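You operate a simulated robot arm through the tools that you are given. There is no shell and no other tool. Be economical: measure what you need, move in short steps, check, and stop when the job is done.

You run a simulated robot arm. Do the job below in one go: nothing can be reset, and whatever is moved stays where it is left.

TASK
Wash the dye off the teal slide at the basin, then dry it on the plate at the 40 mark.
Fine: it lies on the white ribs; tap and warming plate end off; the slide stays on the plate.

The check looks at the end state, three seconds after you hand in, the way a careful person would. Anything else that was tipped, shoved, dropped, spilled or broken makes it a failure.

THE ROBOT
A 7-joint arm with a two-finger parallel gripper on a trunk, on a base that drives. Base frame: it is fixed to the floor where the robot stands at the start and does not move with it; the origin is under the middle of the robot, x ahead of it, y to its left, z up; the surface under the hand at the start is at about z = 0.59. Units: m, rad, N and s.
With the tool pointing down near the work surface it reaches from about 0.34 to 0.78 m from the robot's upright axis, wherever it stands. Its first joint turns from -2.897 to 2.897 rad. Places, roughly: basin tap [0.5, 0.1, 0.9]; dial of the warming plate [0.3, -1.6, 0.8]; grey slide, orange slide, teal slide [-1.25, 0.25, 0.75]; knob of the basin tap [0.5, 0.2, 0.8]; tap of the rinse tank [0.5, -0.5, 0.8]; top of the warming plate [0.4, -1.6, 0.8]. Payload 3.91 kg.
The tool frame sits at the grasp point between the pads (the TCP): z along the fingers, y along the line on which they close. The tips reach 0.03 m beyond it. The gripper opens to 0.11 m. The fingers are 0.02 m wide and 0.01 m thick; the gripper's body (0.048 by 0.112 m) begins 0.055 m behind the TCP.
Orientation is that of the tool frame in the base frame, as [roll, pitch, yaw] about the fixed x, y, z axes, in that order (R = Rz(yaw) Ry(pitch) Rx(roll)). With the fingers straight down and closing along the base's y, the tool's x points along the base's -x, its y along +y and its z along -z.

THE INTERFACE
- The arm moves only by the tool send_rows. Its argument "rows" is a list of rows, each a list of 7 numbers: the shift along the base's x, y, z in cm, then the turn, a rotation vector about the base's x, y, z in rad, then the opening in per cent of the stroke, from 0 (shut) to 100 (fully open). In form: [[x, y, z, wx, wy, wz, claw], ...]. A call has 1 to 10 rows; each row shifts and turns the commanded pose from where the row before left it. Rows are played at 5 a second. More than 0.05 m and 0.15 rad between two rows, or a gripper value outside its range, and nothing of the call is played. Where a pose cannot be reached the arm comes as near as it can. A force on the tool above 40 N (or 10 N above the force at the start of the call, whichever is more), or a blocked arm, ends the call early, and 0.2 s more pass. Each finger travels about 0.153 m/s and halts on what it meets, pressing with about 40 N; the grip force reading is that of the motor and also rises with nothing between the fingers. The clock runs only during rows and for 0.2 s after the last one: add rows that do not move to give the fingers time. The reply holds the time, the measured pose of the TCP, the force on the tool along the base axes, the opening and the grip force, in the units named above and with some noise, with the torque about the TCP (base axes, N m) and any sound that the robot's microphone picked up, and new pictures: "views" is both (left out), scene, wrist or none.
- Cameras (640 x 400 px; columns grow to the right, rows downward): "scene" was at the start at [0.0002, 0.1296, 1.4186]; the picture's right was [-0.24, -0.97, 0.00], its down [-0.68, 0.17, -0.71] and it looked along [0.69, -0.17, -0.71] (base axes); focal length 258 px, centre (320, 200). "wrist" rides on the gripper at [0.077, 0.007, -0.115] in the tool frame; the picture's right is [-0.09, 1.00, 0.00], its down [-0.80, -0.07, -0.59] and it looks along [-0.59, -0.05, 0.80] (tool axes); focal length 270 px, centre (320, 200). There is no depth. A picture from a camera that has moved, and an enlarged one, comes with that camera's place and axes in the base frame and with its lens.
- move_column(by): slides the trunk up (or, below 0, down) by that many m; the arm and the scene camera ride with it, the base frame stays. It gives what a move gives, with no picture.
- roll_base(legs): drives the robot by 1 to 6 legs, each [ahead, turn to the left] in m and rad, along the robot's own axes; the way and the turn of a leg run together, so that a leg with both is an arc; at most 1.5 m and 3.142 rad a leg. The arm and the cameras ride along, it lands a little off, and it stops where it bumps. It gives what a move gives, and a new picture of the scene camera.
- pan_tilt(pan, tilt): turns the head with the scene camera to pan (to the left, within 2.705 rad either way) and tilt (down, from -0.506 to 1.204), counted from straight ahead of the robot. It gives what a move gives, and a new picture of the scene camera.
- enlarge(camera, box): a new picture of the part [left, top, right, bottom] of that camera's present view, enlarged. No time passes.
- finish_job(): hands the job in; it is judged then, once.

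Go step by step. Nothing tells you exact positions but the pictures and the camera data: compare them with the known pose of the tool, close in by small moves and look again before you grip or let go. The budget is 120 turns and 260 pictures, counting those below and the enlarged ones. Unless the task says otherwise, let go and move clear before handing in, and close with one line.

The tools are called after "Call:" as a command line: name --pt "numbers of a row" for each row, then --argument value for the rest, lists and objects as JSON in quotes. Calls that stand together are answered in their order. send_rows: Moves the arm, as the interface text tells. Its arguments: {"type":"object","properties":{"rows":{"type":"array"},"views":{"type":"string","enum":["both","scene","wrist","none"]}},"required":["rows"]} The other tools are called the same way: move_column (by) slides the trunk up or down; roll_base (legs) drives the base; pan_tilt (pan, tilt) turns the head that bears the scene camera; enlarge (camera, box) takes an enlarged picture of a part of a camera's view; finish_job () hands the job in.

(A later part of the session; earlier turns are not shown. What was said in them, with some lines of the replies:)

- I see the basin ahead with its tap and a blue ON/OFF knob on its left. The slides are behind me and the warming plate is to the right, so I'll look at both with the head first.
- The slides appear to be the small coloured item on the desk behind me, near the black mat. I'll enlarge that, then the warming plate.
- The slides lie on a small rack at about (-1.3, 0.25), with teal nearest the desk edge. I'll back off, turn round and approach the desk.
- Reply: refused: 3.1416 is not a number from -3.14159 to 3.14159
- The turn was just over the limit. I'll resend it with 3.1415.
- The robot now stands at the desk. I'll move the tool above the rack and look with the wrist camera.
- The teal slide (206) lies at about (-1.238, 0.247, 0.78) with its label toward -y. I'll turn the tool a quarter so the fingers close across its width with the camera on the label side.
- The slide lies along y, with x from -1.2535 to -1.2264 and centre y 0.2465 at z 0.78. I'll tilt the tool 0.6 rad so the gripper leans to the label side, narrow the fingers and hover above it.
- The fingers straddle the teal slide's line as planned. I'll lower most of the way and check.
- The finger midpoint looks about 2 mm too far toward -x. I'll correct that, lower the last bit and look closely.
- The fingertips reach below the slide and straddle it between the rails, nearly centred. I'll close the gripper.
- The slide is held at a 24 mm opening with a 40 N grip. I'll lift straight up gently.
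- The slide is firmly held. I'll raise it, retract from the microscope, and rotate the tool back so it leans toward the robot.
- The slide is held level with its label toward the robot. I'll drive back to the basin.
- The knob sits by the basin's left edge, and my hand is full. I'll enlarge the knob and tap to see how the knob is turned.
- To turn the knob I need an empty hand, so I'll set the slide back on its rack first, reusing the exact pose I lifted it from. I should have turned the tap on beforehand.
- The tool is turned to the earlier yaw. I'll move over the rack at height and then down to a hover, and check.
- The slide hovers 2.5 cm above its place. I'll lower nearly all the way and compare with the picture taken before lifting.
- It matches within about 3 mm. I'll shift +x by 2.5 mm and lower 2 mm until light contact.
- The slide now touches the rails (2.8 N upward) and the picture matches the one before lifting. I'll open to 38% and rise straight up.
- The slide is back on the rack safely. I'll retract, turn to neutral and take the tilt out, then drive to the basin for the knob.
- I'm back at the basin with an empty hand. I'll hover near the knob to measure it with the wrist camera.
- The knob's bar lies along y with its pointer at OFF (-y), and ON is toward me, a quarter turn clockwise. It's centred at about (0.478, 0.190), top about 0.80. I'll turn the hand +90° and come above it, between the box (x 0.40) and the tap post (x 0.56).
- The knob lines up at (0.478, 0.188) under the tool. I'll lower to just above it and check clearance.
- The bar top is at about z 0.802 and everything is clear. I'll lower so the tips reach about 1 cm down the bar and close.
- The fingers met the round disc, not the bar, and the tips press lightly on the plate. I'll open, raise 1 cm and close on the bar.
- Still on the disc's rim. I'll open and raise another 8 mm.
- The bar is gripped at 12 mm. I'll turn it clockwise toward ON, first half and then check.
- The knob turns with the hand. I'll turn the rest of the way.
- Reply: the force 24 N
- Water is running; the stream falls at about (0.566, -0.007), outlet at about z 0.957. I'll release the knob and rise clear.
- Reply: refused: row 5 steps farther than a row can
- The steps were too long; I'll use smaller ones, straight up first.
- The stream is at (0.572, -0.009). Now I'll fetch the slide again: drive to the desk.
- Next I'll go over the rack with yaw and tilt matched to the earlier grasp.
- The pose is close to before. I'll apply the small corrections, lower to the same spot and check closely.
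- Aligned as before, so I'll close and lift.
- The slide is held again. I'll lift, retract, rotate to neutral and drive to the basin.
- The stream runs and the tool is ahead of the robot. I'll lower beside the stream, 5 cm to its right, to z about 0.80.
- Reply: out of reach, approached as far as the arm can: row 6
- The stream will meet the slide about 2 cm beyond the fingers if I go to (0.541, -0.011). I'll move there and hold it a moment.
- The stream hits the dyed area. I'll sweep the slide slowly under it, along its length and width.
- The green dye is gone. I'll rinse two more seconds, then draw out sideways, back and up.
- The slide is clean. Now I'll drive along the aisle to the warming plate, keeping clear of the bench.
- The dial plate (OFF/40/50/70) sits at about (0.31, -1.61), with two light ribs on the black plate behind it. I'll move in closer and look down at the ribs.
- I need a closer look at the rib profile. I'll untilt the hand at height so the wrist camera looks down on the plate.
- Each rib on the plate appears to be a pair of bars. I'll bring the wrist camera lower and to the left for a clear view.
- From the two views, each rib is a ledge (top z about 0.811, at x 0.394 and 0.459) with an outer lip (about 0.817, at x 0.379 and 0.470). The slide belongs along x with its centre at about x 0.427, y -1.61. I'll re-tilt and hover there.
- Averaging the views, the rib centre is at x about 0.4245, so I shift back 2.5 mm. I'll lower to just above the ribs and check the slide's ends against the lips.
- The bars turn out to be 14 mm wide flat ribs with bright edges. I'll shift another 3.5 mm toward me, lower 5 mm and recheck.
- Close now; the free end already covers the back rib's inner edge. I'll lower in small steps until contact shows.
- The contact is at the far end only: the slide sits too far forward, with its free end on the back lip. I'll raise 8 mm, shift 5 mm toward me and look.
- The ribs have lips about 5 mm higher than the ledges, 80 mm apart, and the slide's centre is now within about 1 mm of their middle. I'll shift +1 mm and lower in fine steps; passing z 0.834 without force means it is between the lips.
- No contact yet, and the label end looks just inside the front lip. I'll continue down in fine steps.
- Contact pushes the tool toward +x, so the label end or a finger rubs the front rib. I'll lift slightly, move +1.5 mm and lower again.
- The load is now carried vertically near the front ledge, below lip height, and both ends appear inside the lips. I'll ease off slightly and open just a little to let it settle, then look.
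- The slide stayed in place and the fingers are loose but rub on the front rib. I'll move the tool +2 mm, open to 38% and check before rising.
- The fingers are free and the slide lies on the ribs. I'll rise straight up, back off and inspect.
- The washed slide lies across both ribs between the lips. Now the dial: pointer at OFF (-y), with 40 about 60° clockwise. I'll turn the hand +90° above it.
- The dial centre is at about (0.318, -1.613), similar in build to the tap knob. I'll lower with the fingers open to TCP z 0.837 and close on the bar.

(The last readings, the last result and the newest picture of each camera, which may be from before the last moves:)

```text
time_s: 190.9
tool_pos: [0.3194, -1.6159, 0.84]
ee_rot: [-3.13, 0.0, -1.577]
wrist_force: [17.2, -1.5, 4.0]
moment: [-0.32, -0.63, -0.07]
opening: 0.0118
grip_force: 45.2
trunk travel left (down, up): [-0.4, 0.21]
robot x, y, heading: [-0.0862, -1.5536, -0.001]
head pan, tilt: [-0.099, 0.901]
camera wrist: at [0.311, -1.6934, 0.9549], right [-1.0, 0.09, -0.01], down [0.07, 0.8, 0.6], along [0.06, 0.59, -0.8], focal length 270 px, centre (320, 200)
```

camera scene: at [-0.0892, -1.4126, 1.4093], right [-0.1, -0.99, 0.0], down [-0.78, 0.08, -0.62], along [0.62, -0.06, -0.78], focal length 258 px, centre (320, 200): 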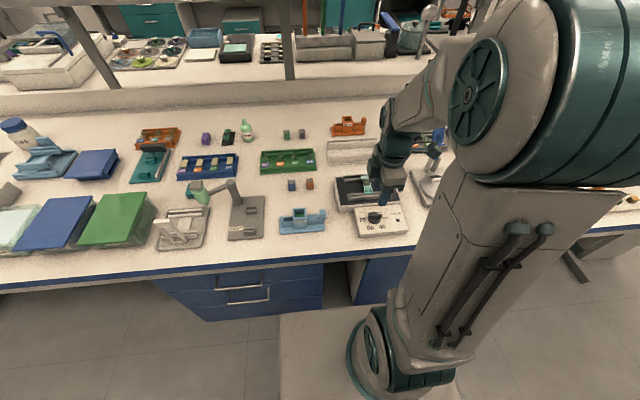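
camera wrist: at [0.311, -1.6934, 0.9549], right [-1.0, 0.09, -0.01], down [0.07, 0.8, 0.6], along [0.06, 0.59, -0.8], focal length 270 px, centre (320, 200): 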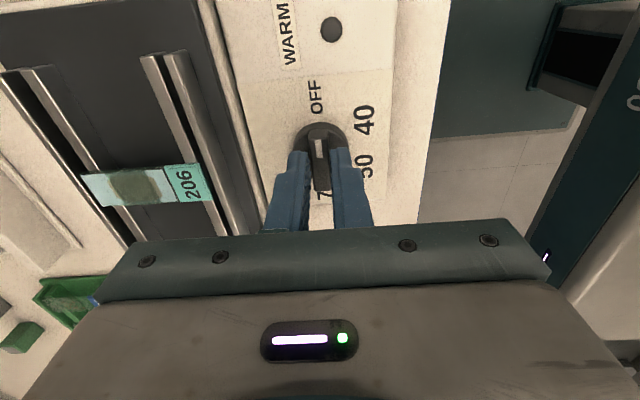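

The dial's bar is gripped, with some sideways pull. I'll shift +1.5 mm and turn about 60° clockwise to the 40 mark.

Call:
send_rows --pt "0.15 0 0 0 0 0 5" --pt "0 0 0 0 0 -0.13 5" --pt "0 0 0 0 0 -0.13 5" --pt "0 0 0 0 0 -0.13 5" --pt "0 0 0 0 0 -0.13 5" --pt "0 0 0 0 0 -0.13 5" --pt "0 0 0 0 0 -0.13 5" --pt "0 0 0 0 0 -0.13 5" --pt "0 0 0 0 0 -0.13 5" --pt "0 0 0 0 0 0 5"

Call:
enlarge --camera "wrist" --box '[220, 40, 420, 220]'

```text
time_s: 193.1
tool_pos: [0.3156, -1.6138, 0.84]
ee_rot: [-3.134, -0.002, -2.617]
wrist_force: [-11.7, 6.0, 4.8]
moment: [0.65, -0.23, 0.07]
opening: 0.0118
grip_force: 44.5
trunk travel left (down, up): [-0.4, 0.21]
robot x, y, heading: [-0.0905, -1.554, -0.001]
head pan, tilt: [-0.099, 0.901]
camera scene: at [-0.0913, -1.4118, 1.4092], right [-0.1, -0.99, 0.0], down [-0.78, 0.08, -0.62], along [0.62, -0.06, -0.78], focal length 258 px, centre (320, 200)
camera wrist: at [0.2454, -1.6461, 0.9551], right [-0.42, 0.91, -0.01], down [0.73, 0.34, 0.59], along [0.54, 0.25, -0.8], focal length 270 px, centre (320, 200)
```

scene: 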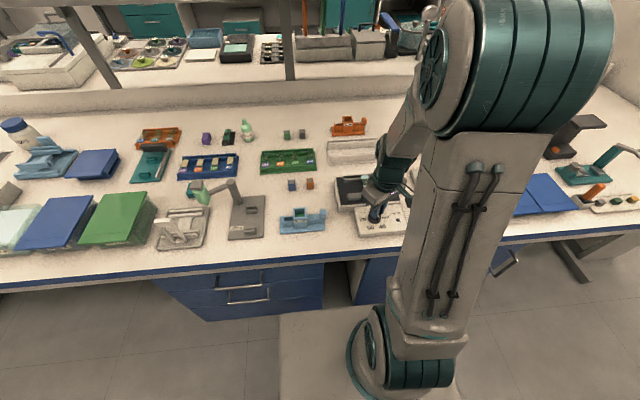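
wrist: 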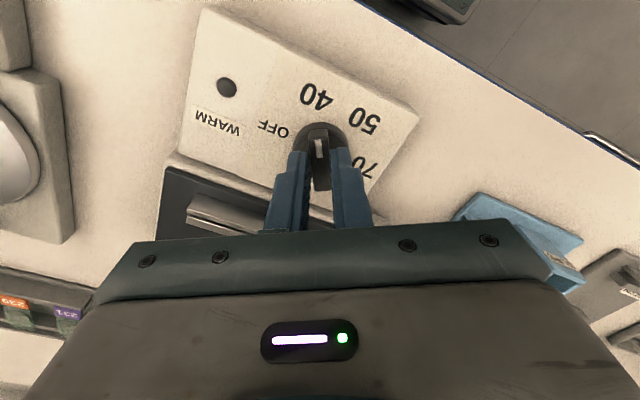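

```text
2.22 times, centred on (320, 130) of wrist
camera zoom: at [0.2454, -1.6461, 0.9551], right [-0.42, 0.91, -0.01], down [0.73, 0.34, 0.59], along [0.54, 0.25, -0.8], focal length 601 px, centre (320, 356)
```

zoom: 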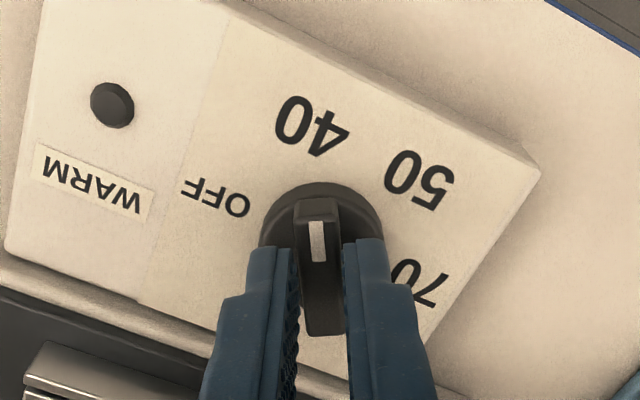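

The pointer now aims at 40. I'll release, rise a little and look at the dial and lamp.

Call:
send_rows --pt "0 0 0 0 0 0 15" --pt "0 0 0 0 0 0 30" --pt "0 0 0 0 0 0 38" --pt "0 0 2 0 0 0 38" --pt "0 0 3 0 0 0 38" --pt "0 0 4 0 0 0 38" --pt "-1 0 4 0 0 -0.1 38" --pt "-1 0 3 0 0 -0.15 38" --pt "-1 0 0 0 0 -0.15 38" --pt "0 0 0 0 0 -0.12 38"

Call:
enlarge --camera "wrist" --box '[220, 20, 420, 200]'

Call:
enlarge --camera "scene" --box '[320, 160, 420, 240]'

```text
time_s: 195.3
tool_pos: [0.2884, -1.6158, 1.0]
ee_rot: [-3.135, 0.003, -3.14]
wrist_force: [0.2, -0.4, 0.1]
moment: [-0.02, 0.02, 0.01]
opening: 0.0419
grip_force: 0.1
trunk travel left (down, up): [-0.4, 0.21]
robot x, y, heading: [-0.0882, -1.5532, -0.001]
head pan, tilt: [-0.099, 0.901]
camera scene: at [-0.0895, -1.4126, 1.4093], right [-0.1, -0.99, 0.0], down [-0.78, 0.08, -0.62], along [0.62, -0.06, -0.78], focal length 258 px, centre (320, 200)
camera wrist: at [0.2105, -1.6082, 1.1151], right [0.09, 1.0, -0.01], down [0.8, -0.06, 0.6], along [0.59, -0.06, -0.8], focal length 270 px, centre (320, 200)
```

scene: 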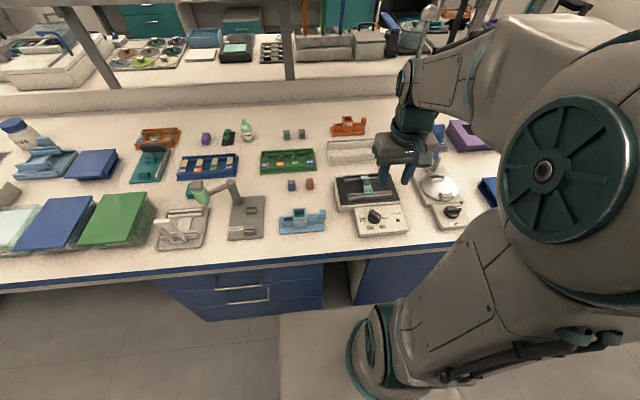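
wrist: 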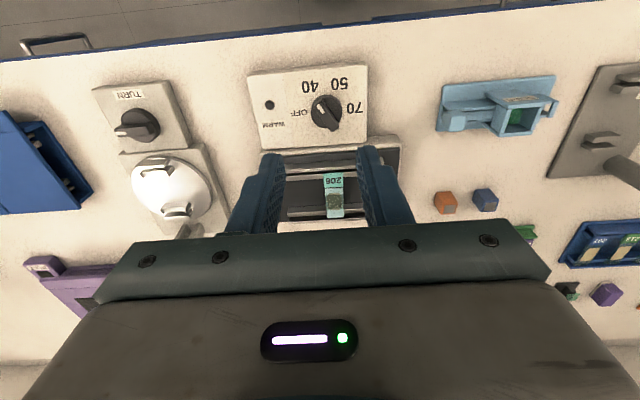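

```text
2.22 times, centred on (320, 110) of wrist
camera zoom: at [0.2105, -1.6082, 1.1151], right [0.09, 1.0, -0.01], down [0.8, -0.06, 0.6], along [0.59, -0.06, -0.8], focal length 601 px, centre (320, 400)
```

zoom: 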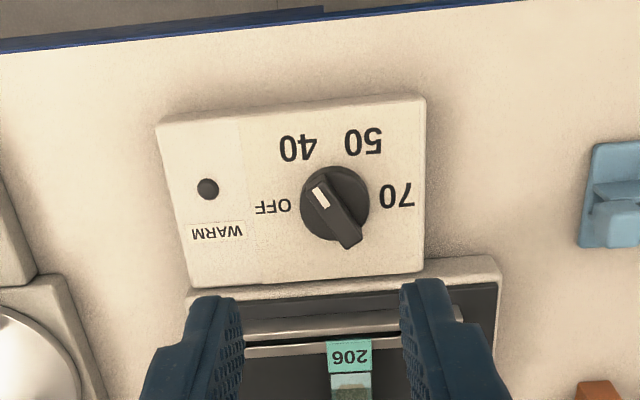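

```text
5.00 times, centred on (370, 200) of scene
camera zoom: at [-0.0895, -1.4126, 1.4093], right [-0.1, -0.99, 0.0], down [-0.78, 0.08, -0.62], along [0.62, -0.06, -0.78], focal length 1292 px, centre (70, 200)
```

zoom: 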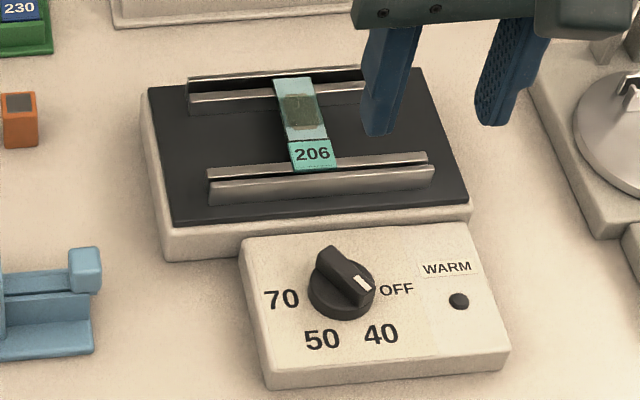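

The dial sits at 40. I'll wait a couple of seconds to see whether the WARM lamp responds.

Call:
send_rows --pt "0 0 3 0 0 0 38" --pt "0 0 3 0 0 0 38" --pt "0 0 0 0 0 0 38" --pt "0 0 0 0 0 0 38" --pt "0 0 0 0 0 0 38" --pt "0 0 0 0 0 0 38" --pt "0 0 0 0 0 0 38" --pt "0 0 0 0 0 0 38" --pt "0 0 0 0 0 0 38" --pt "0 0 0 0 0 0 38" --views "none"

Call:
enlarge --camera "scene" --box '[320, 160, 420, 240]'

```text
time_s: 197.5
tool_pos: [0.2892, -1.6137, 1.0604]
ee_rot: [-3.135, 0.001, -3.136]
wrist_force: [0.0, 0.9, -0.4]
moment: [-0.01, -0.01, -0.02]
opening: 0.0418
grip_force: 0.1
trunk travel left (down, up): [-0.4, 0.21]
robot x, y, heading: [-0.0865, -1.5533, -0.002]
head pan, tilt: [-0.099, 0.901]
```

```text
5.00 times, centred on (370, 200) of scene
camera zoom: at [-0.0895, -1.4126, 1.4093], right [-0.1, -0.99, 0.0], down [-0.78, 0.08, -0.62], along [0.62, -0.06, -0.78], focal length 1292 px, centre (70, 200)
```

zoom: 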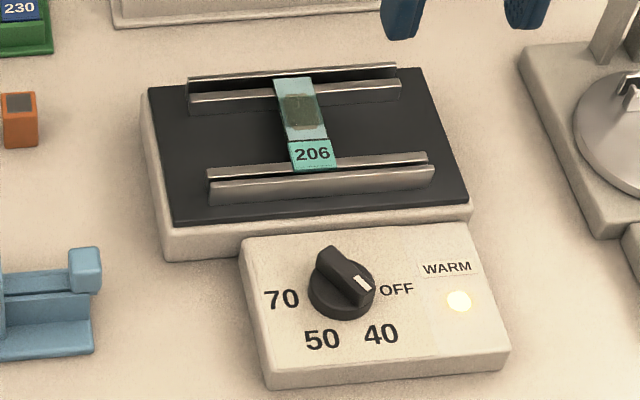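

The WARM lamp is lit. I'll wait and watch the slide dry.

Call:
send_rows --pt "0 0 0 0 0 0 38" --pt "0 0 0 0 0 0 38" --pt "0 0 0 0 0 0 38" --pt "0 0 0 0 0 0 38" --pt "0 0 0 0 0 0 38" --pt "0 0 0 0 0 0 38" --pt "0 0 0 0 0 0 38" --pt "0 0 0 0 0 0 38" --pt "0 0 0 0 0 0 38" --pt "0 0 0 0 0 0 38" --views "none"

Call:
send_rows --pt "0 0 0 0 0 0 38" --pt "0 0 0 0 0 0 38" --pt "0 0 0 0 0 0 38" --pt "0 0 0 0 0 0 38" --pt "0 0 0 0 0 0 38" --pt "0 0 0 0 0 0 38" --pt "0 0 0 0 0 0 38" --pt "0 0 0 0 0 0 38" --pt "0 0 0 0 0 0 38" --pt "0 0 0 0 0 0 38" --views "none"

Call:
enlarge --camera "scene" --box '[350, 165, 400, 205]'

Call:
send_rows --pt "0 0 0 0 0 0 38" --pt "0 0 0 0 0 0 38" --pt "0 0 0 0 0 0 38" --pt "0 0 0 0 0 0 38" --pt "0 0 0 0 0 0 38" --pt "0 0 0 0 0 0 38" --pt "0 0 0 0 0 0 38" --pt "0 0 0 0 0 0 38" --pt "0 0 0 0 0 0 38" --pt "0 0 0 0 0 0 38" --views "none"

Call:
enlarge --camera "scene" --box '[350, 165, 400, 205]'

```text
time_s: 199.7
tool_pos: [0.2887, -1.6126, 1.0607]
ee_rot: [-3.136, 0.002, -3.137]
wrist_force: [0.6, -1.1, 0.2]
moment: [-0.02, -0.03, 0.02]
opening: 0.0418
grip_force: 0.2
trunk travel left (down, up): [-0.4, 0.21]
robot x, y, heading: [-0.0859, -1.5551, 0.001]
head pan, tilt: [-0.099, 0.901]
```

```text
time_s: 201.9
tool_pos: [0.2892, -1.6137, 1.0603]
ee_rot: [-3.134, 0.002, -3.135]
wrist_force: [-0.3, -0.7, -0.2]
moment: [0.02, -0.02, 0.01]
opening: 0.0417
grip_force: 0.1
trunk travel left (down, up): [-0.4, 0.21]
robot x, y, heading: [-0.0863, -1.5547, -0.001]
head pan, tilt: [-0.099, 0.901]
```

```text
10.00 times, centred on (375, 185) of scene
camera zoom: at [-0.0895, -1.4126, 1.4093], right [-0.1, -0.99, 0.0], down [-0.78, 0.08, -0.62], along [0.62, -0.06, -0.78], focal length 2584 px, centre (-230, 350)
```

zoom: 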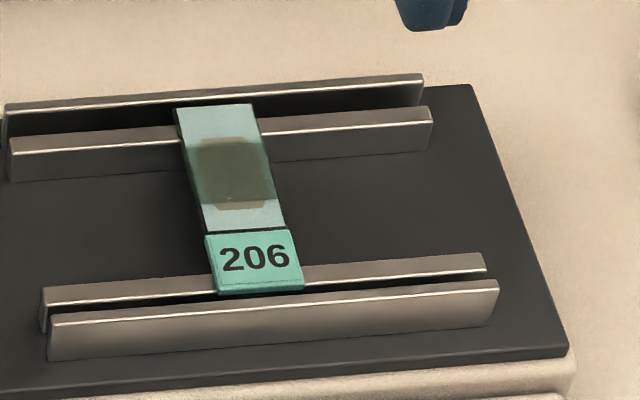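

```text
time_s: 204.1
tool_pos: [0.2888, -1.6134, 1.0594]
ee_rot: [-3.134, 0.001, -3.136]
wrist_force: [-0.3, -0.2, 0.2]
moment: [-0.01, 0.01, -0.01]
opening: 0.0417
grip_force: 0.1
trunk travel left (down, up): [-0.4, 0.21]
robot x, y, heading: [-0.0854, -1.5602, -0.004]
head pan, tilt: [-0.099, 0.901]
```

```text
10.00 times, centred on (375, 185) of scene
camera zoom: at [-0.0895, -1.4126, 1.4093], right [-0.1, -0.99, 0.0], down [-0.78, 0.08, -0.62], along [0.62, -0.06, -0.78], focal length 2584 px, centre (-230, 350)
```

zoom: 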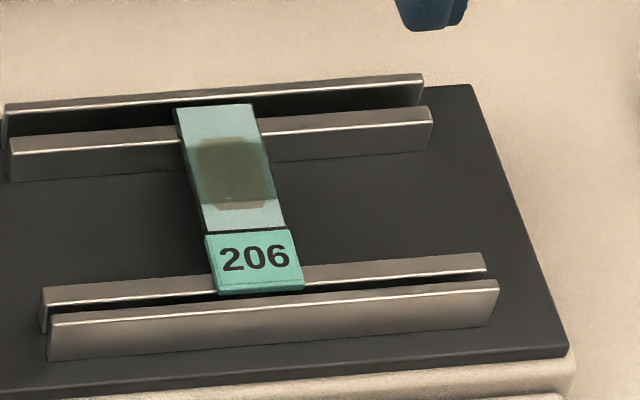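

The slide lies flat across the ribs and keeps drying. Meanwhile I'll drive back to the basin and turn the tap off.

Call:
roll_base --legs '[[-0.2, 0], [0, 1.572], [1.5, 0], [0.05, 0], [0, -1.57]]'

Call:
pan_tilt --pan -0.05 --tilt 0.8

```text
time_s: 221.0
tool_pos: [0.0519, -0.0476, 1.0599]
ee_rot: [-3.135, 0.002, -3.122]
wrist_force: [0.6, -0.6, -0.3]
moment: [-0.04, 0.02, 0.02]
opening: 0.0419
grip_force: 0.1
trunk travel left (down, up): [-0.4, 0.21]
robot x, y, heading: [-0.321, 0.0031, 0.011]
head pan, tilt: [-0.099, 0.901]
camera scene: at [-0.3283, 0.1467, 1.4093], right [-0.09, -1.0, 0.0], down [-0.78, 0.07, -0.62], along [0.62, -0.05, -0.78], focal length 258 px, centre (320, 200)
```

scene: 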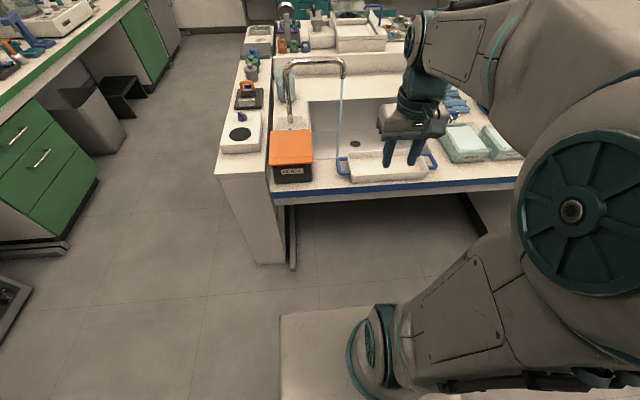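

```text
time_s: 221.7
tool_pos: [0.0519, -0.0497, 1.0595]
ee_rot: [-3.134, 0.002, -3.122]
wrist_force: [-0.2, 0.1, -0.4]
moment: [-0.02, 0.04, 0.02]
opening: 0.0418
grip_force: 0.2
trunk travel left (down, up): [-0.4, 0.21]
robot x, y, heading: [-0.3201, 0.0027, 0.016]
head pan, tilt: [-0.051, 0.799]
camera scene: at [-0.323, 0.1503, 1.4172], right [-0.04, -1.0, 0.0], down [-0.72, 0.03, -0.7], along [0.7, -0.03, -0.72], focal length 258 px, centre (320, 200)
```

scene: 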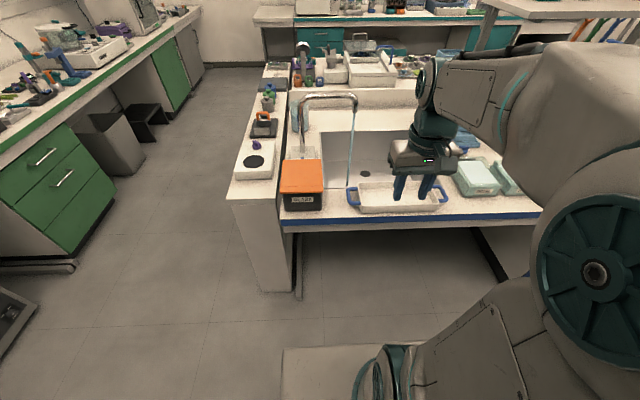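

I'll drive up to the basin and go over the knob with the fingers closing along y.

Call:
roll_base --legs '[[0.32, -0.014]]'

Call:
send_rows --pt "0 4 2 0 0 0 38" --pt "0 4.5 0 0 0 0 38" --pt "0 4.5 0 0 0 0 38" --pt "0 4.5 0 0 0 0 38" --pt "1 4.5 0 0 0 0 38" --pt "3 1.5 0 0 0 0 38" --pt "3 0 0 0 0 0 38" --pt "0 0 0 0 0 0 38" --views "wrist"

```text
time_s: 223.8
tool_pos: [0.3787, -0.0539, 1.0593]
ee_rot: [-3.134, 0.001, 3.142]
wrist_force: [0.6, -0.2, 0.8]
moment: [0.01, 0.02, 0.02]
opening: 0.0417
grip_force: 0.0
trunk travel left (down, up): [-0.4, 0.21]
robot x, y, heading: [0.0053, 0.0068, -0.004]
head pan, tilt: [-0.051, 0.799]
camera scene: at [0.0072, 0.1515, 1.4172], right [-0.06, -1.0, 0.0], down [-0.72, 0.04, -0.7], along [0.7, -0.04, -0.72], focal length 258 px, centre (320, 200)
```

scene: 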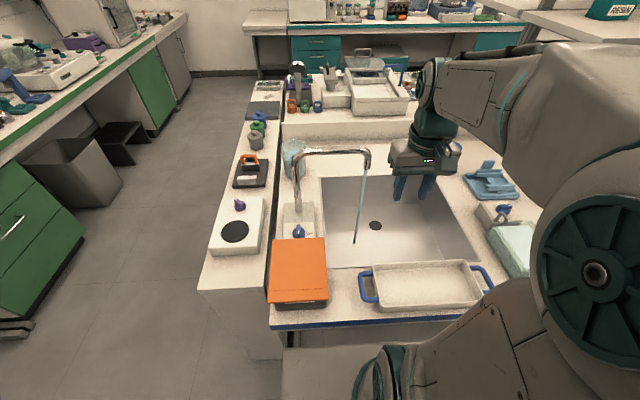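

```text
time_s: 225.7
tool_pos: [0.4489, 0.179, 1.0802]
ee_rot: [-3.135, 0.001, -3.14]
wrist_force: [0.3, 0.1, -0.1]
moment: [-0.02, 0.01, -0.02]
opening: 0.0415
grip_force: 0.0
trunk travel left (down, up): [-0.4, 0.21]
robot x, y, heading: [0.0045, 0.0071, -0.007]
head pan, tilt: [-0.051, 0.799]
camera wrist: at [0.3713, 0.1867, 1.1943], right [0.09, 1.0, -0.01], down [0.8, -0.07, 0.6], along [0.59, -0.06, -0.8], focal length 270 px, centre (320, 200)
```

wrist: 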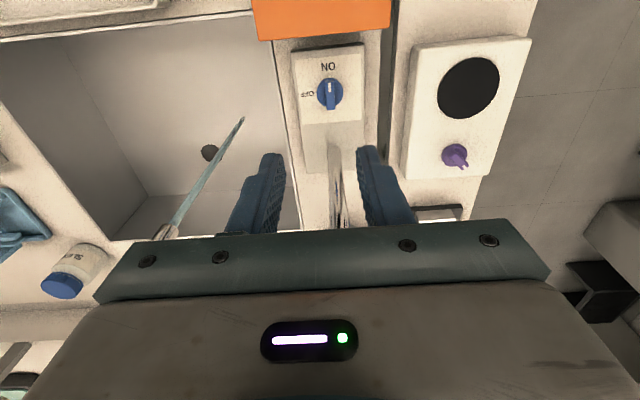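

I'll position over the knob and come down to just above it.

Call:
send_rows --pt "1.5 0.5 0 0 0 0 38" --pt "1.4 0.4 -2 0 0 0 38" --pt "0 0 -4 0 0 0 38" --pt "0 0 -4 0 0 0 38" --pt "0 0 -4 0 0 0 38" --pt "0 0 -4 0 0 0 38" --pt "0 0 -2 0 0 0 38" --pt "0 0 0 0 0 0 38" --views "wrist"

```text
time_s: 227.4
tool_pos: [0.4779, 0.1884, 0.8823]
ee_rot: [-3.136, 0.004, 3.141]
wrist_force: [0.3, 1.1, -0.2]
moment: [0.0, -0.01, 0.0]
opening: 0.0421
grip_force: 0.1
trunk travel left (down, up): [-0.4, 0.21]
robot x, y, heading: [0.0014, 0.0032, -0.006]
head pan, tilt: [-0.051, 0.799]
camera wrist: at [0.4006, 0.1951, 0.9967], right [0.09, 1.0, -0.01], down [0.8, -0.07, 0.6], along [0.59, -0.06, -0.8], focal length 270 px, centre (320, 200)
```

wrist: 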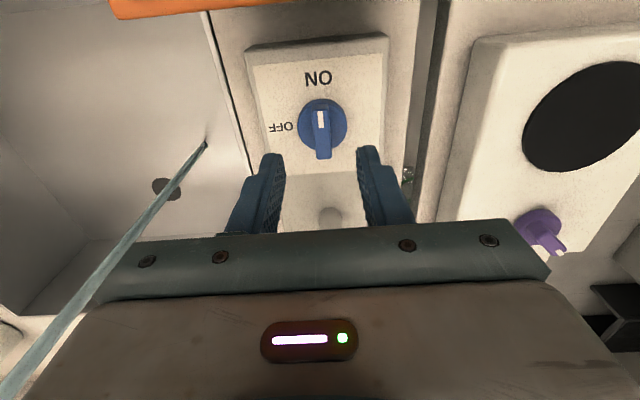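

Well aligned. I'll lower to z 0.838, close on the bar, and turn counter-clockwise halfway.

Call:
send_rows --pt "0 0.1 -2 0 0 0 38" --pt "0 0 -1.5 0 0 0 38" --pt "0 0 -0.9 0 0 0 38" --pt "0 0 0 0 0 0 25" --pt "0 0 0 0 0 0 12" --pt "0 0 0 0 0 0 6" --pt "0 0 0 0 0 0 6" --views "wrist"

```text
time_s: 229.1
tool_pos: [0.4794, 0.1888, 0.8359]
ee_rot: [-3.136, 0.0, 3.138]
wrist_force: [-1.1, -7.2, -1.7]
moment: [0.04, -0.33, 0.13]
opening: 0.0118
grip_force: 44.7
trunk travel left (down, up): [-0.4, 0.21]
robot x, y, heading: [0.0027, 0.0058, -0.008]
head pan, tilt: [-0.051, 0.799]
camera wrist: at [0.401, 0.1965, 0.9514], right [0.09, 1.0, -0.01], down [0.8, -0.07, 0.6], along [0.59, -0.06, -0.8], focal length 270 px, centre (320, 200)
```

wrist: 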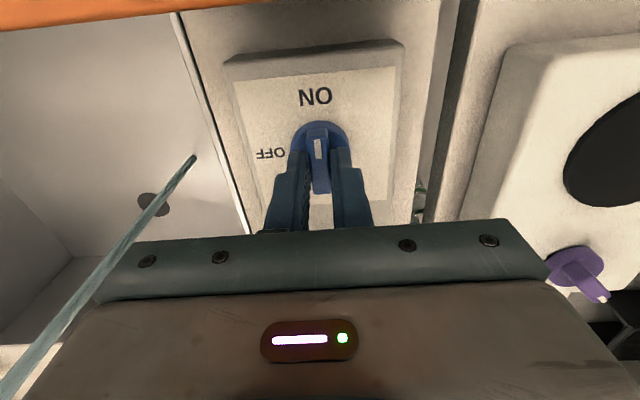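

Gripped. I'll turn +90° back to OFF.

Call:
send_rows --pt "0 -0.08 0 0 0 0.14 6" --pt "0 0 0 0 0 0.14 6" --pt "0 0 0 0 0 0.14 6" --pt "0 0 0 0 0 0.14 6" --pt "0 0 0 0 0 0.14 6" --pt "0 0 0 0 0 0.14 6" --pt "0 0 0 0 0 0.14 6" --pt "0 0 0 0 0 0.14 6" --pt "0 0 0 0 0 0.14 6" --pt "0 0 0 0 0 0.14 6" --views "none"

Call:
send_rows --pt "0 0 0 0 0 0.14 6" --pt "0 0 0 0 0 0.05 6" --pt "0 0 0 0 0 0 6"

```text
time_s: 231.2
tool_pos: [0.4794, 0.1891, 0.8358]
ee_rot: [-3.132, 0.005, -1.742]
wrist_force: [10.1, -11.1, 12.2]
moment: [-0.58, 0.06, -0.02]
opening: 0.0119
grip_force: 44.8
trunk travel left (down, up): [-0.4, 0.21]
robot x, y, heading: [0.0041, 0.0087, -0.007]
head pan, tilt: [-0.051, 0.799]
```

```text
time_s: 232.1
tool_pos: [0.4788, 0.1887, 0.836]
ee_rot: [-3.135, 0.005, -1.551]
wrist_force: [12.7, -8.6, 11.8]
moment: [0.16, 0.07, -0.73]
opening: 0.0115
grip_force: 44.8
trunk travel left (down, up): [-0.4, 0.21]
robot x, y, heading: [0.0048, 0.0054, -0.007]
head pan, tilt: [-0.051, 0.799]
camera scene: at [0.0077, 0.15, 1.4174], right [-0.06, -1.0, 0.0], down [-0.72, 0.04, -0.7], along [0.7, -0.04, -0.72], focal length 258 px, centre (320, 200)
camera wrist: at [0.4718, 0.1108, 0.9512], right [-1.0, 0.07, -0.01], down [0.05, 0.8, 0.6], along [0.05, 0.6, -0.8], focal length 270 px, centre (320, 200)
```

scene: 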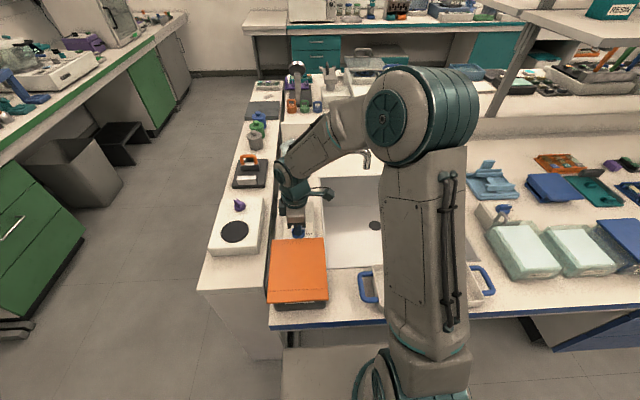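
wrist: 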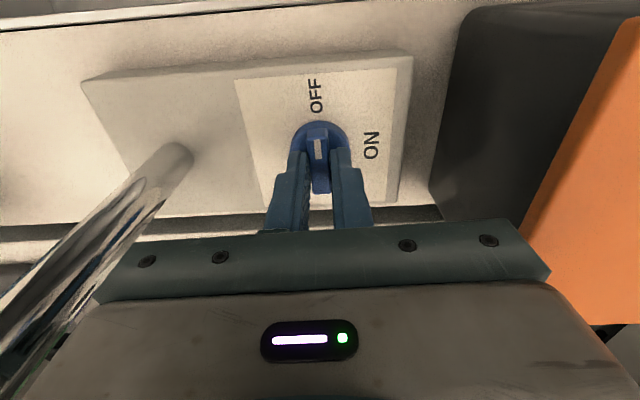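

The knob is at its OFF stop and the stream seems gone. I'll release, rise straight up, move away and verify.

Call:
send_rows --pt "0 0 0 0 0 0 20" --pt "0 0 0 0 0 0 38" --pt "0 0 2 0 0 0 38" --pt "0 0 4.5 0 0 0 38" --pt "0 0 4.5 0 0 0 38" --pt "0 0 4.5 0 0 0 38" --pt "0 0 4.5 0 0 0 38" --pt "0 0 4 0 0 0 38" --pt "-3 -2 0 0 0 -0.15 38" --pt "-3 -2 0 0 0 -0.15 38" --views "none"

Call:
send_rows --pt "-1 -4 0 0 0 -0.15 38" --pt "0 -4 0 0 0 -0.15 38" --pt "0 -4 0 0 0 -0.15 38" --pt "0 -4 0 0 0 -0.15 38" --pt "0 -4 0 0 0 -0.15 38" --pt "0 0 0 0 0 -0.15 38" --pt "0 0 0 0 0 -0.15 38" --pt "0 0 0 0 0 -0.15 38" --pt "0 0 0 0 0 -0.09 38" --pt "0 0 0 0 0 0 38" --views "scene"

Call:
enlarge --camera "scene" --box '[260, 130, 420, 260]'

```text
time_s: 234.2
tool_pos: [0.4154, 0.1497, 1.076]
ee_rot: [-3.135, 0.003, -1.853]
wrist_force: [-0.3, 0.0, -0.3]
moment: [-0.03, -0.04, -0.01]
opening: 0.0418
grip_force: 0.0
trunk travel left (down, up): [-0.4, 0.21]
robot x, y, heading: [0.0073, 0.0042, -0.005]
head pan, tilt: [-0.051, 0.799]
```

```text
time_s: 236.4
tool_pos: [0.4074, -0.0517, 1.0756]
ee_rot: [-3.135, 0.001, 3.139]
wrist_force: [0.0, 0.7, -0.6]
moment: [-0.01, -0.03, 0.02]
opening: 0.0417
grip_force: 0.1
trunk travel left (down, up): [-0.4, 0.21]
robot x, y, heading: [0.0073, 0.0073, -0.005]
head pan, tilt: [-0.051, 0.799]
camera scene: at [0.007, 0.1513, 1.4172], right [-0.06, -1.0, 0.0], down [-0.72, 0.04, -0.7], along [0.7, -0.04, -0.72], focal length 258 px, centre (320, 200)
```

scene: 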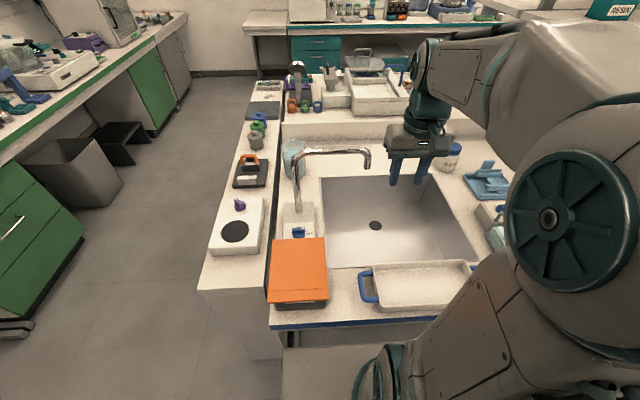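

```text
3.08 times, centred on (340, 195) of scene
camera zoom: at [0.007, 0.1513, 1.4172], right [-0.06, -1.0, 0.0], down [-0.72, 0.04, -0.7], along [0.7, -0.04, -0.72], focal length 795 px, centre (258, 215)
```

zoom: 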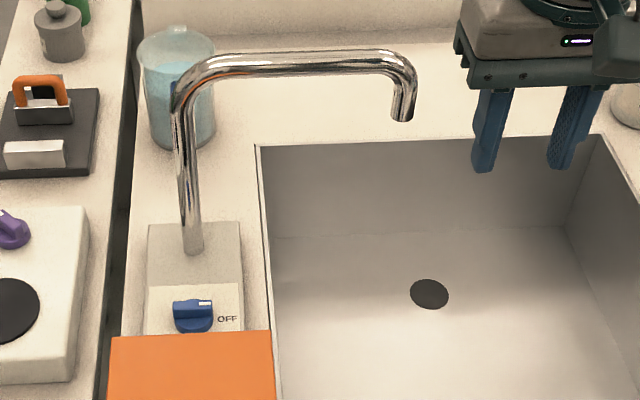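

The tap is off and the basin is undisturbed. Now back to the warming plate.

Call:
roll_base --legs '[[-0.3, 0], [0, -1.568], [1.5, 0], [0.05, 0], [0, 1.568], [0.18, 0]]'

Call:
pan_tilt --pan -0.1 --tilt 0.9

Call:
enlarge --camera "scene" --box '[310, 150, 430, 250]'

```text
time_s: 254.8
tool_pos: [0.2661, -1.59, 1.0763]
ee_rot: [-3.134, 0.001, 3.132]
wrist_force: [-0.3, 0.4, 0.6]
moment: [-0.02, -0.03, 0.0]
opening: 0.0417
grip_force: 0.0
trunk travel left (down, up): [-0.4, 0.21]
robot x, y, heading: [-0.1374, -1.5301, -0.013]
head pan, tilt: [-0.051, 0.799]
camera scene: at [-0.1324, -1.3834, 1.4172], right [-0.06, -1.0, 0.0], down [-0.72, 0.05, -0.7], along [0.7, -0.05, -0.72], focal length 258 px, centre (320, 200)
```

scene: 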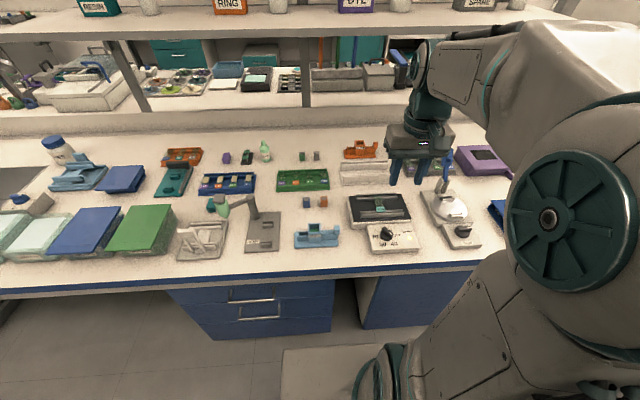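

```text
time_s: 255.4
tool_pos: [0.2656, -1.5887, 1.0753]
ee_rot: [-3.135, 0.002, 3.133]
wrist_force: [0.1, -0.2, 1.0]
moment: [0.0, 0.01, -0.02]
opening: 0.042
grip_force: 0.0
trunk travel left (down, up): [-0.4, 0.21]
robot x, y, heading: [-0.1376, -1.5289, -0.011]
head pan, tilt: [-0.099, 0.901]
camera scene: at [-0.1382, -1.3867, 1.4094], right [-0.11, -0.99, 0.0], down [-0.78, 0.09, -0.62], along [0.62, -0.07, -0.78], focal length 258 px, centre (320, 200)
```

scene: 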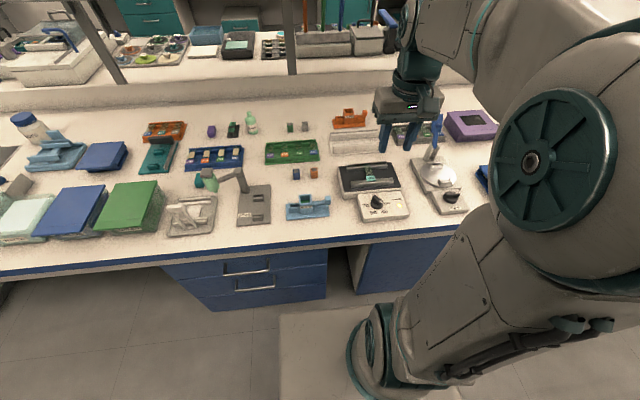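

```text
4.00 times, centred on (370, 200) of scene
camera zoom: at [-0.1382, -1.3867, 1.4094], right [-0.11, -0.99, 0.0], down [-0.78, 0.09, -0.62], along [0.62, -0.07, -0.78], focal length 1034 px, centre (120, 200)
```

zoom: 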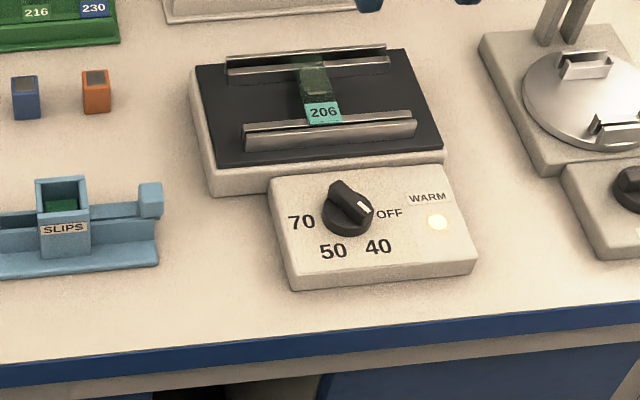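

The slide has turned clear, so it's dry. I'll turn the hand to match the dial's bar, come above it and check.

Call:
send_rows --pt "1.5 -0.7 0 0 0 0.14 38" --pt "1.5 -0.7 0 0 0 0.14 38" --pt "1.5 -0.7 0 0 0 0.14 38" --pt "0.6 -0.3 -2 0 0 0.115 38" --pt "0 0 -4 0 0 0 38" --pt "0 0 -4 0 0 0 38" --pt "0 0 -4 0 0 0 38" --pt "0 0 -4 0 0 0 38" --pt "0 0 0 0 0 0 38" --views "wrist"

Call:
enlarge --camera "wrist" --box '[220, 60, 420, 220]'

```text
time_s: 257.4
tool_pos: [0.3178, -1.6135, 0.8973]
ee_rot: [-3.134, 0.0, -2.615]
wrist_force: [-0.3, -0.1, -0.7]
moment: [0.0, 0.0, -0.03]
opening: 0.0417
grip_force: 0.1
trunk travel left (down, up): [-0.4, 0.21]
robot x, y, heading: [-0.1378, -1.53, -0.015]
head pan, tilt: [-0.099, 0.901]
camera wrist: at [0.2467, -1.6455, 1.0125], right [-0.42, 0.91, -0.01], down [0.72, 0.34, 0.6], along [0.54, 0.25, -0.8], focal length 270 px, centre (320, 200)
```

wrist: 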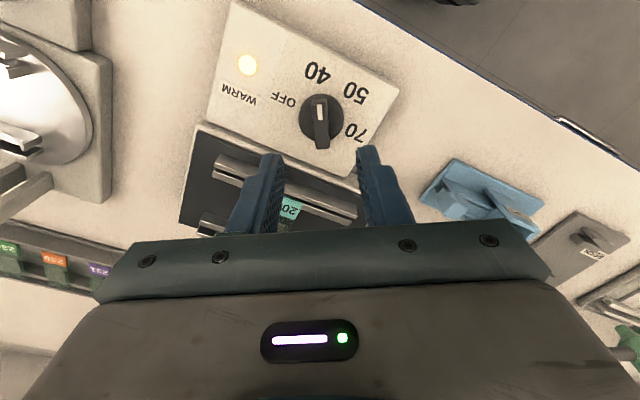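

```text
2.50 times, centred on (320, 140) of wrist
camera zoom: at [0.2467, -1.6455, 1.0125], right [-0.42, 0.91, -0.01], down [0.72, 0.34, 0.6], along [0.54, 0.25, -0.8], focal length 676 px, centre (320, 350)
```

zoom: 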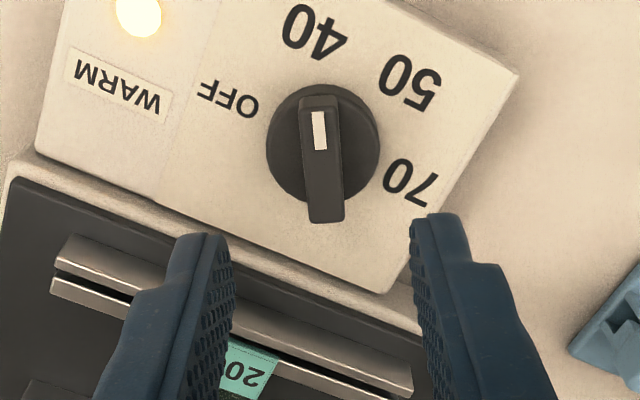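

Aligned. I'll lower to z 0.840 and close on the bar.

Call:
send_rows --pt "0 0 -2 0 0 0 38" --pt "0 0 -2 0 0 0 38" --pt "0 0 -1.7 0 0 0 38" --pt "0 0 0 0 0 0 25" --pt "0 0 0 0 0 0 12" --pt "0 0 0 0 0 0 5" --pt "0 0 0 0 0 0 5" --views "none"

```text
time_s: 259.0
tool_pos: [0.3155, -1.6137, 0.8395]
ee_rot: [-3.136, 0.002, -2.615]
wrist_force: [-1.2, 0.9, -3.8]
moment: [0.17, -0.2, 0.01]
opening: 0.0119
grip_force: 44.2
trunk travel left (down, up): [-0.4, 0.21]
robot x, y, heading: [-0.1393, -1.5286, -0.017]
head pan, tilt: [-0.099, 0.901]
```

Gripped cleanly. I'll turn it 60° counter-clockwise back to OFF.

Call:
send_rows --pt "0 0 0 0 0 0.13 5" --pt "0 0 0 0 0 0.13 5" --pt "0 0 0 0 0 0.13 5" --pt "0 0 0 0 0 0.13 5" --pt "0 0 0 0 0 0.13 5" --pt "0 0 0 0 0 0.13 5" --pt "0 0 0 0 0 0.13 5" --pt "0 0 0 0 0 0.13 5" --pt "0 0 0 0 0 0.02 5" --pt "0 0 0 0 0 0 5" --views "wrist"

```text
time_s: 261.2
tool_pos: [0.3196, -1.616, 0.8389]
ee_rot: [-3.13, 0.0, -1.559]
wrist_force: [5.6, -7.6, -6.4]
moment: [-1.1, -0.2, -0.56]
opening: 0.0117
grip_force: 45.3
trunk travel left (down, up): [-0.4, 0.21]
robot x, y, heading: [-0.1374, -1.5242, -0.014]
head pan, tilt: [-0.099, 0.901]
stopped in row 10: the force on the tool passed its limit at 40 N (the readings are from after the stop); the commanded pose is now the measured one
camera wrist: at [0.3119, -1.6933, 0.9544], right [-1.0, 0.08, -0.01], down [0.05, 0.8, 0.59], along [0.06, 0.59, -0.8], focal length 270 px, centre (320, 200)
```

wrist: 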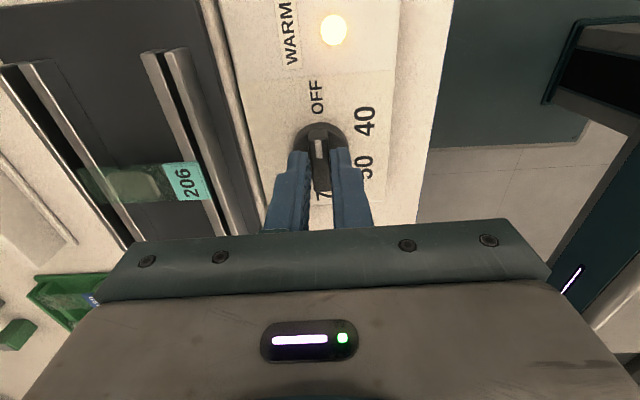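

The dial reached its OFF stop. I'll release, rise clear and look.

Call:
send_rows --pt "0 0 0 0 0 0 20" --pt "0 0 0 0 0 0 38" --pt "0 0 0 0 0 0 38" --pt "0 0 2 0 0 0 38" --pt "0 0 4 0 0 0 38" --pt "0 0 4.5 0 0 0 38" --pt "0 0 4.5 0 0 0 38" --pt "-1 0 4.5 0 0 -0.1 38" --pt "-1 0 4 0 0 -0.15 38" --pt "-1 0 0 0 0 -0.15 38"

Call:
enlarge --camera "scene" --box '[325, 150, 425, 230]'

```text
time_s: 263.4
tool_pos: [0.2877, -1.6134, 1.076]
ee_rot: [-3.13, 0.001, -1.959]
wrist_force: [0.7, 0.0, 0.0]
moment: [0.01, 0.01, -0.03]
opening: 0.0417
grip_force: 0.0
trunk travel left (down, up): [-0.4, 0.21]
robot x, y, heading: [-0.1332, -1.5288, -0.016]
head pan, tilt: [-0.099, 0.901]
camera scene: at [-0.1377, -1.3868, 1.4093], right [-0.12, -0.99, 0.0], down [-0.78, 0.09, -0.62], along [0.62, -0.07, -0.78], focal length 258 px, centre (320, 200)
camera wrist: at [0.2506, -1.6812, 1.1909], right [-0.89, 0.46, -0.01], down [0.36, 0.72, 0.6], along [0.28, 0.53, -0.8], focal length 270 px, centre (320, 200)
```

scene: 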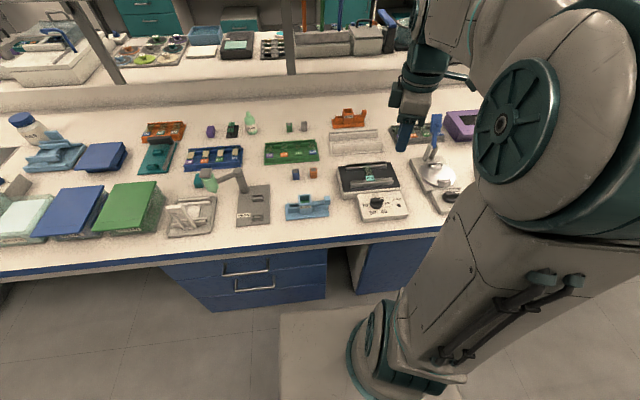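
wrist: 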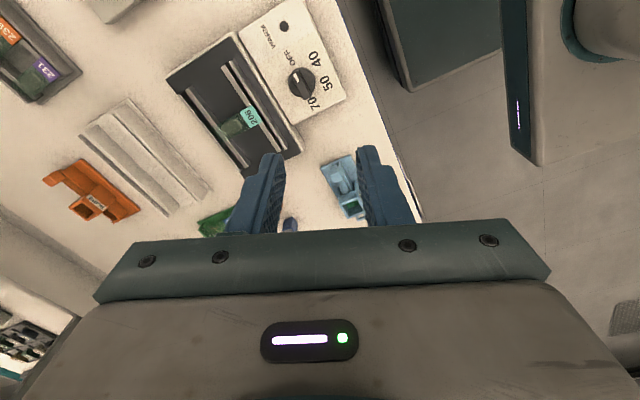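

```text
5.00 times, centred on (375, 190) of scene
camera zoom: at [-0.1377, -1.3868, 1.4093], right [-0.12, -0.99, 0.0], down [-0.78, 0.09, -0.62], along [0.62, -0.07, -0.78], focal length 1292 px, centre (45, 250)
```

zoom: 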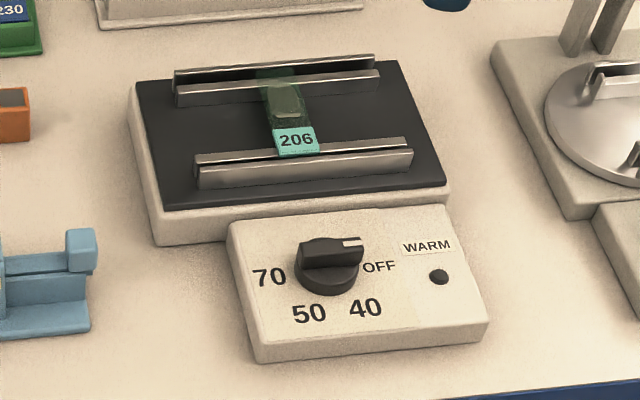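

The dial is at OFF with the lamp out, the tap is off, and the clean, dry slide lies across the ribs with the hand clear. I'll hand in.

Call:
finish_job

```text
The job is handed in.
```

The teal slide (206) is washed, dried at the 40 mark and lying across the plate's ribs; the tap and warming plate are both off, and nothing else looked disturbed.
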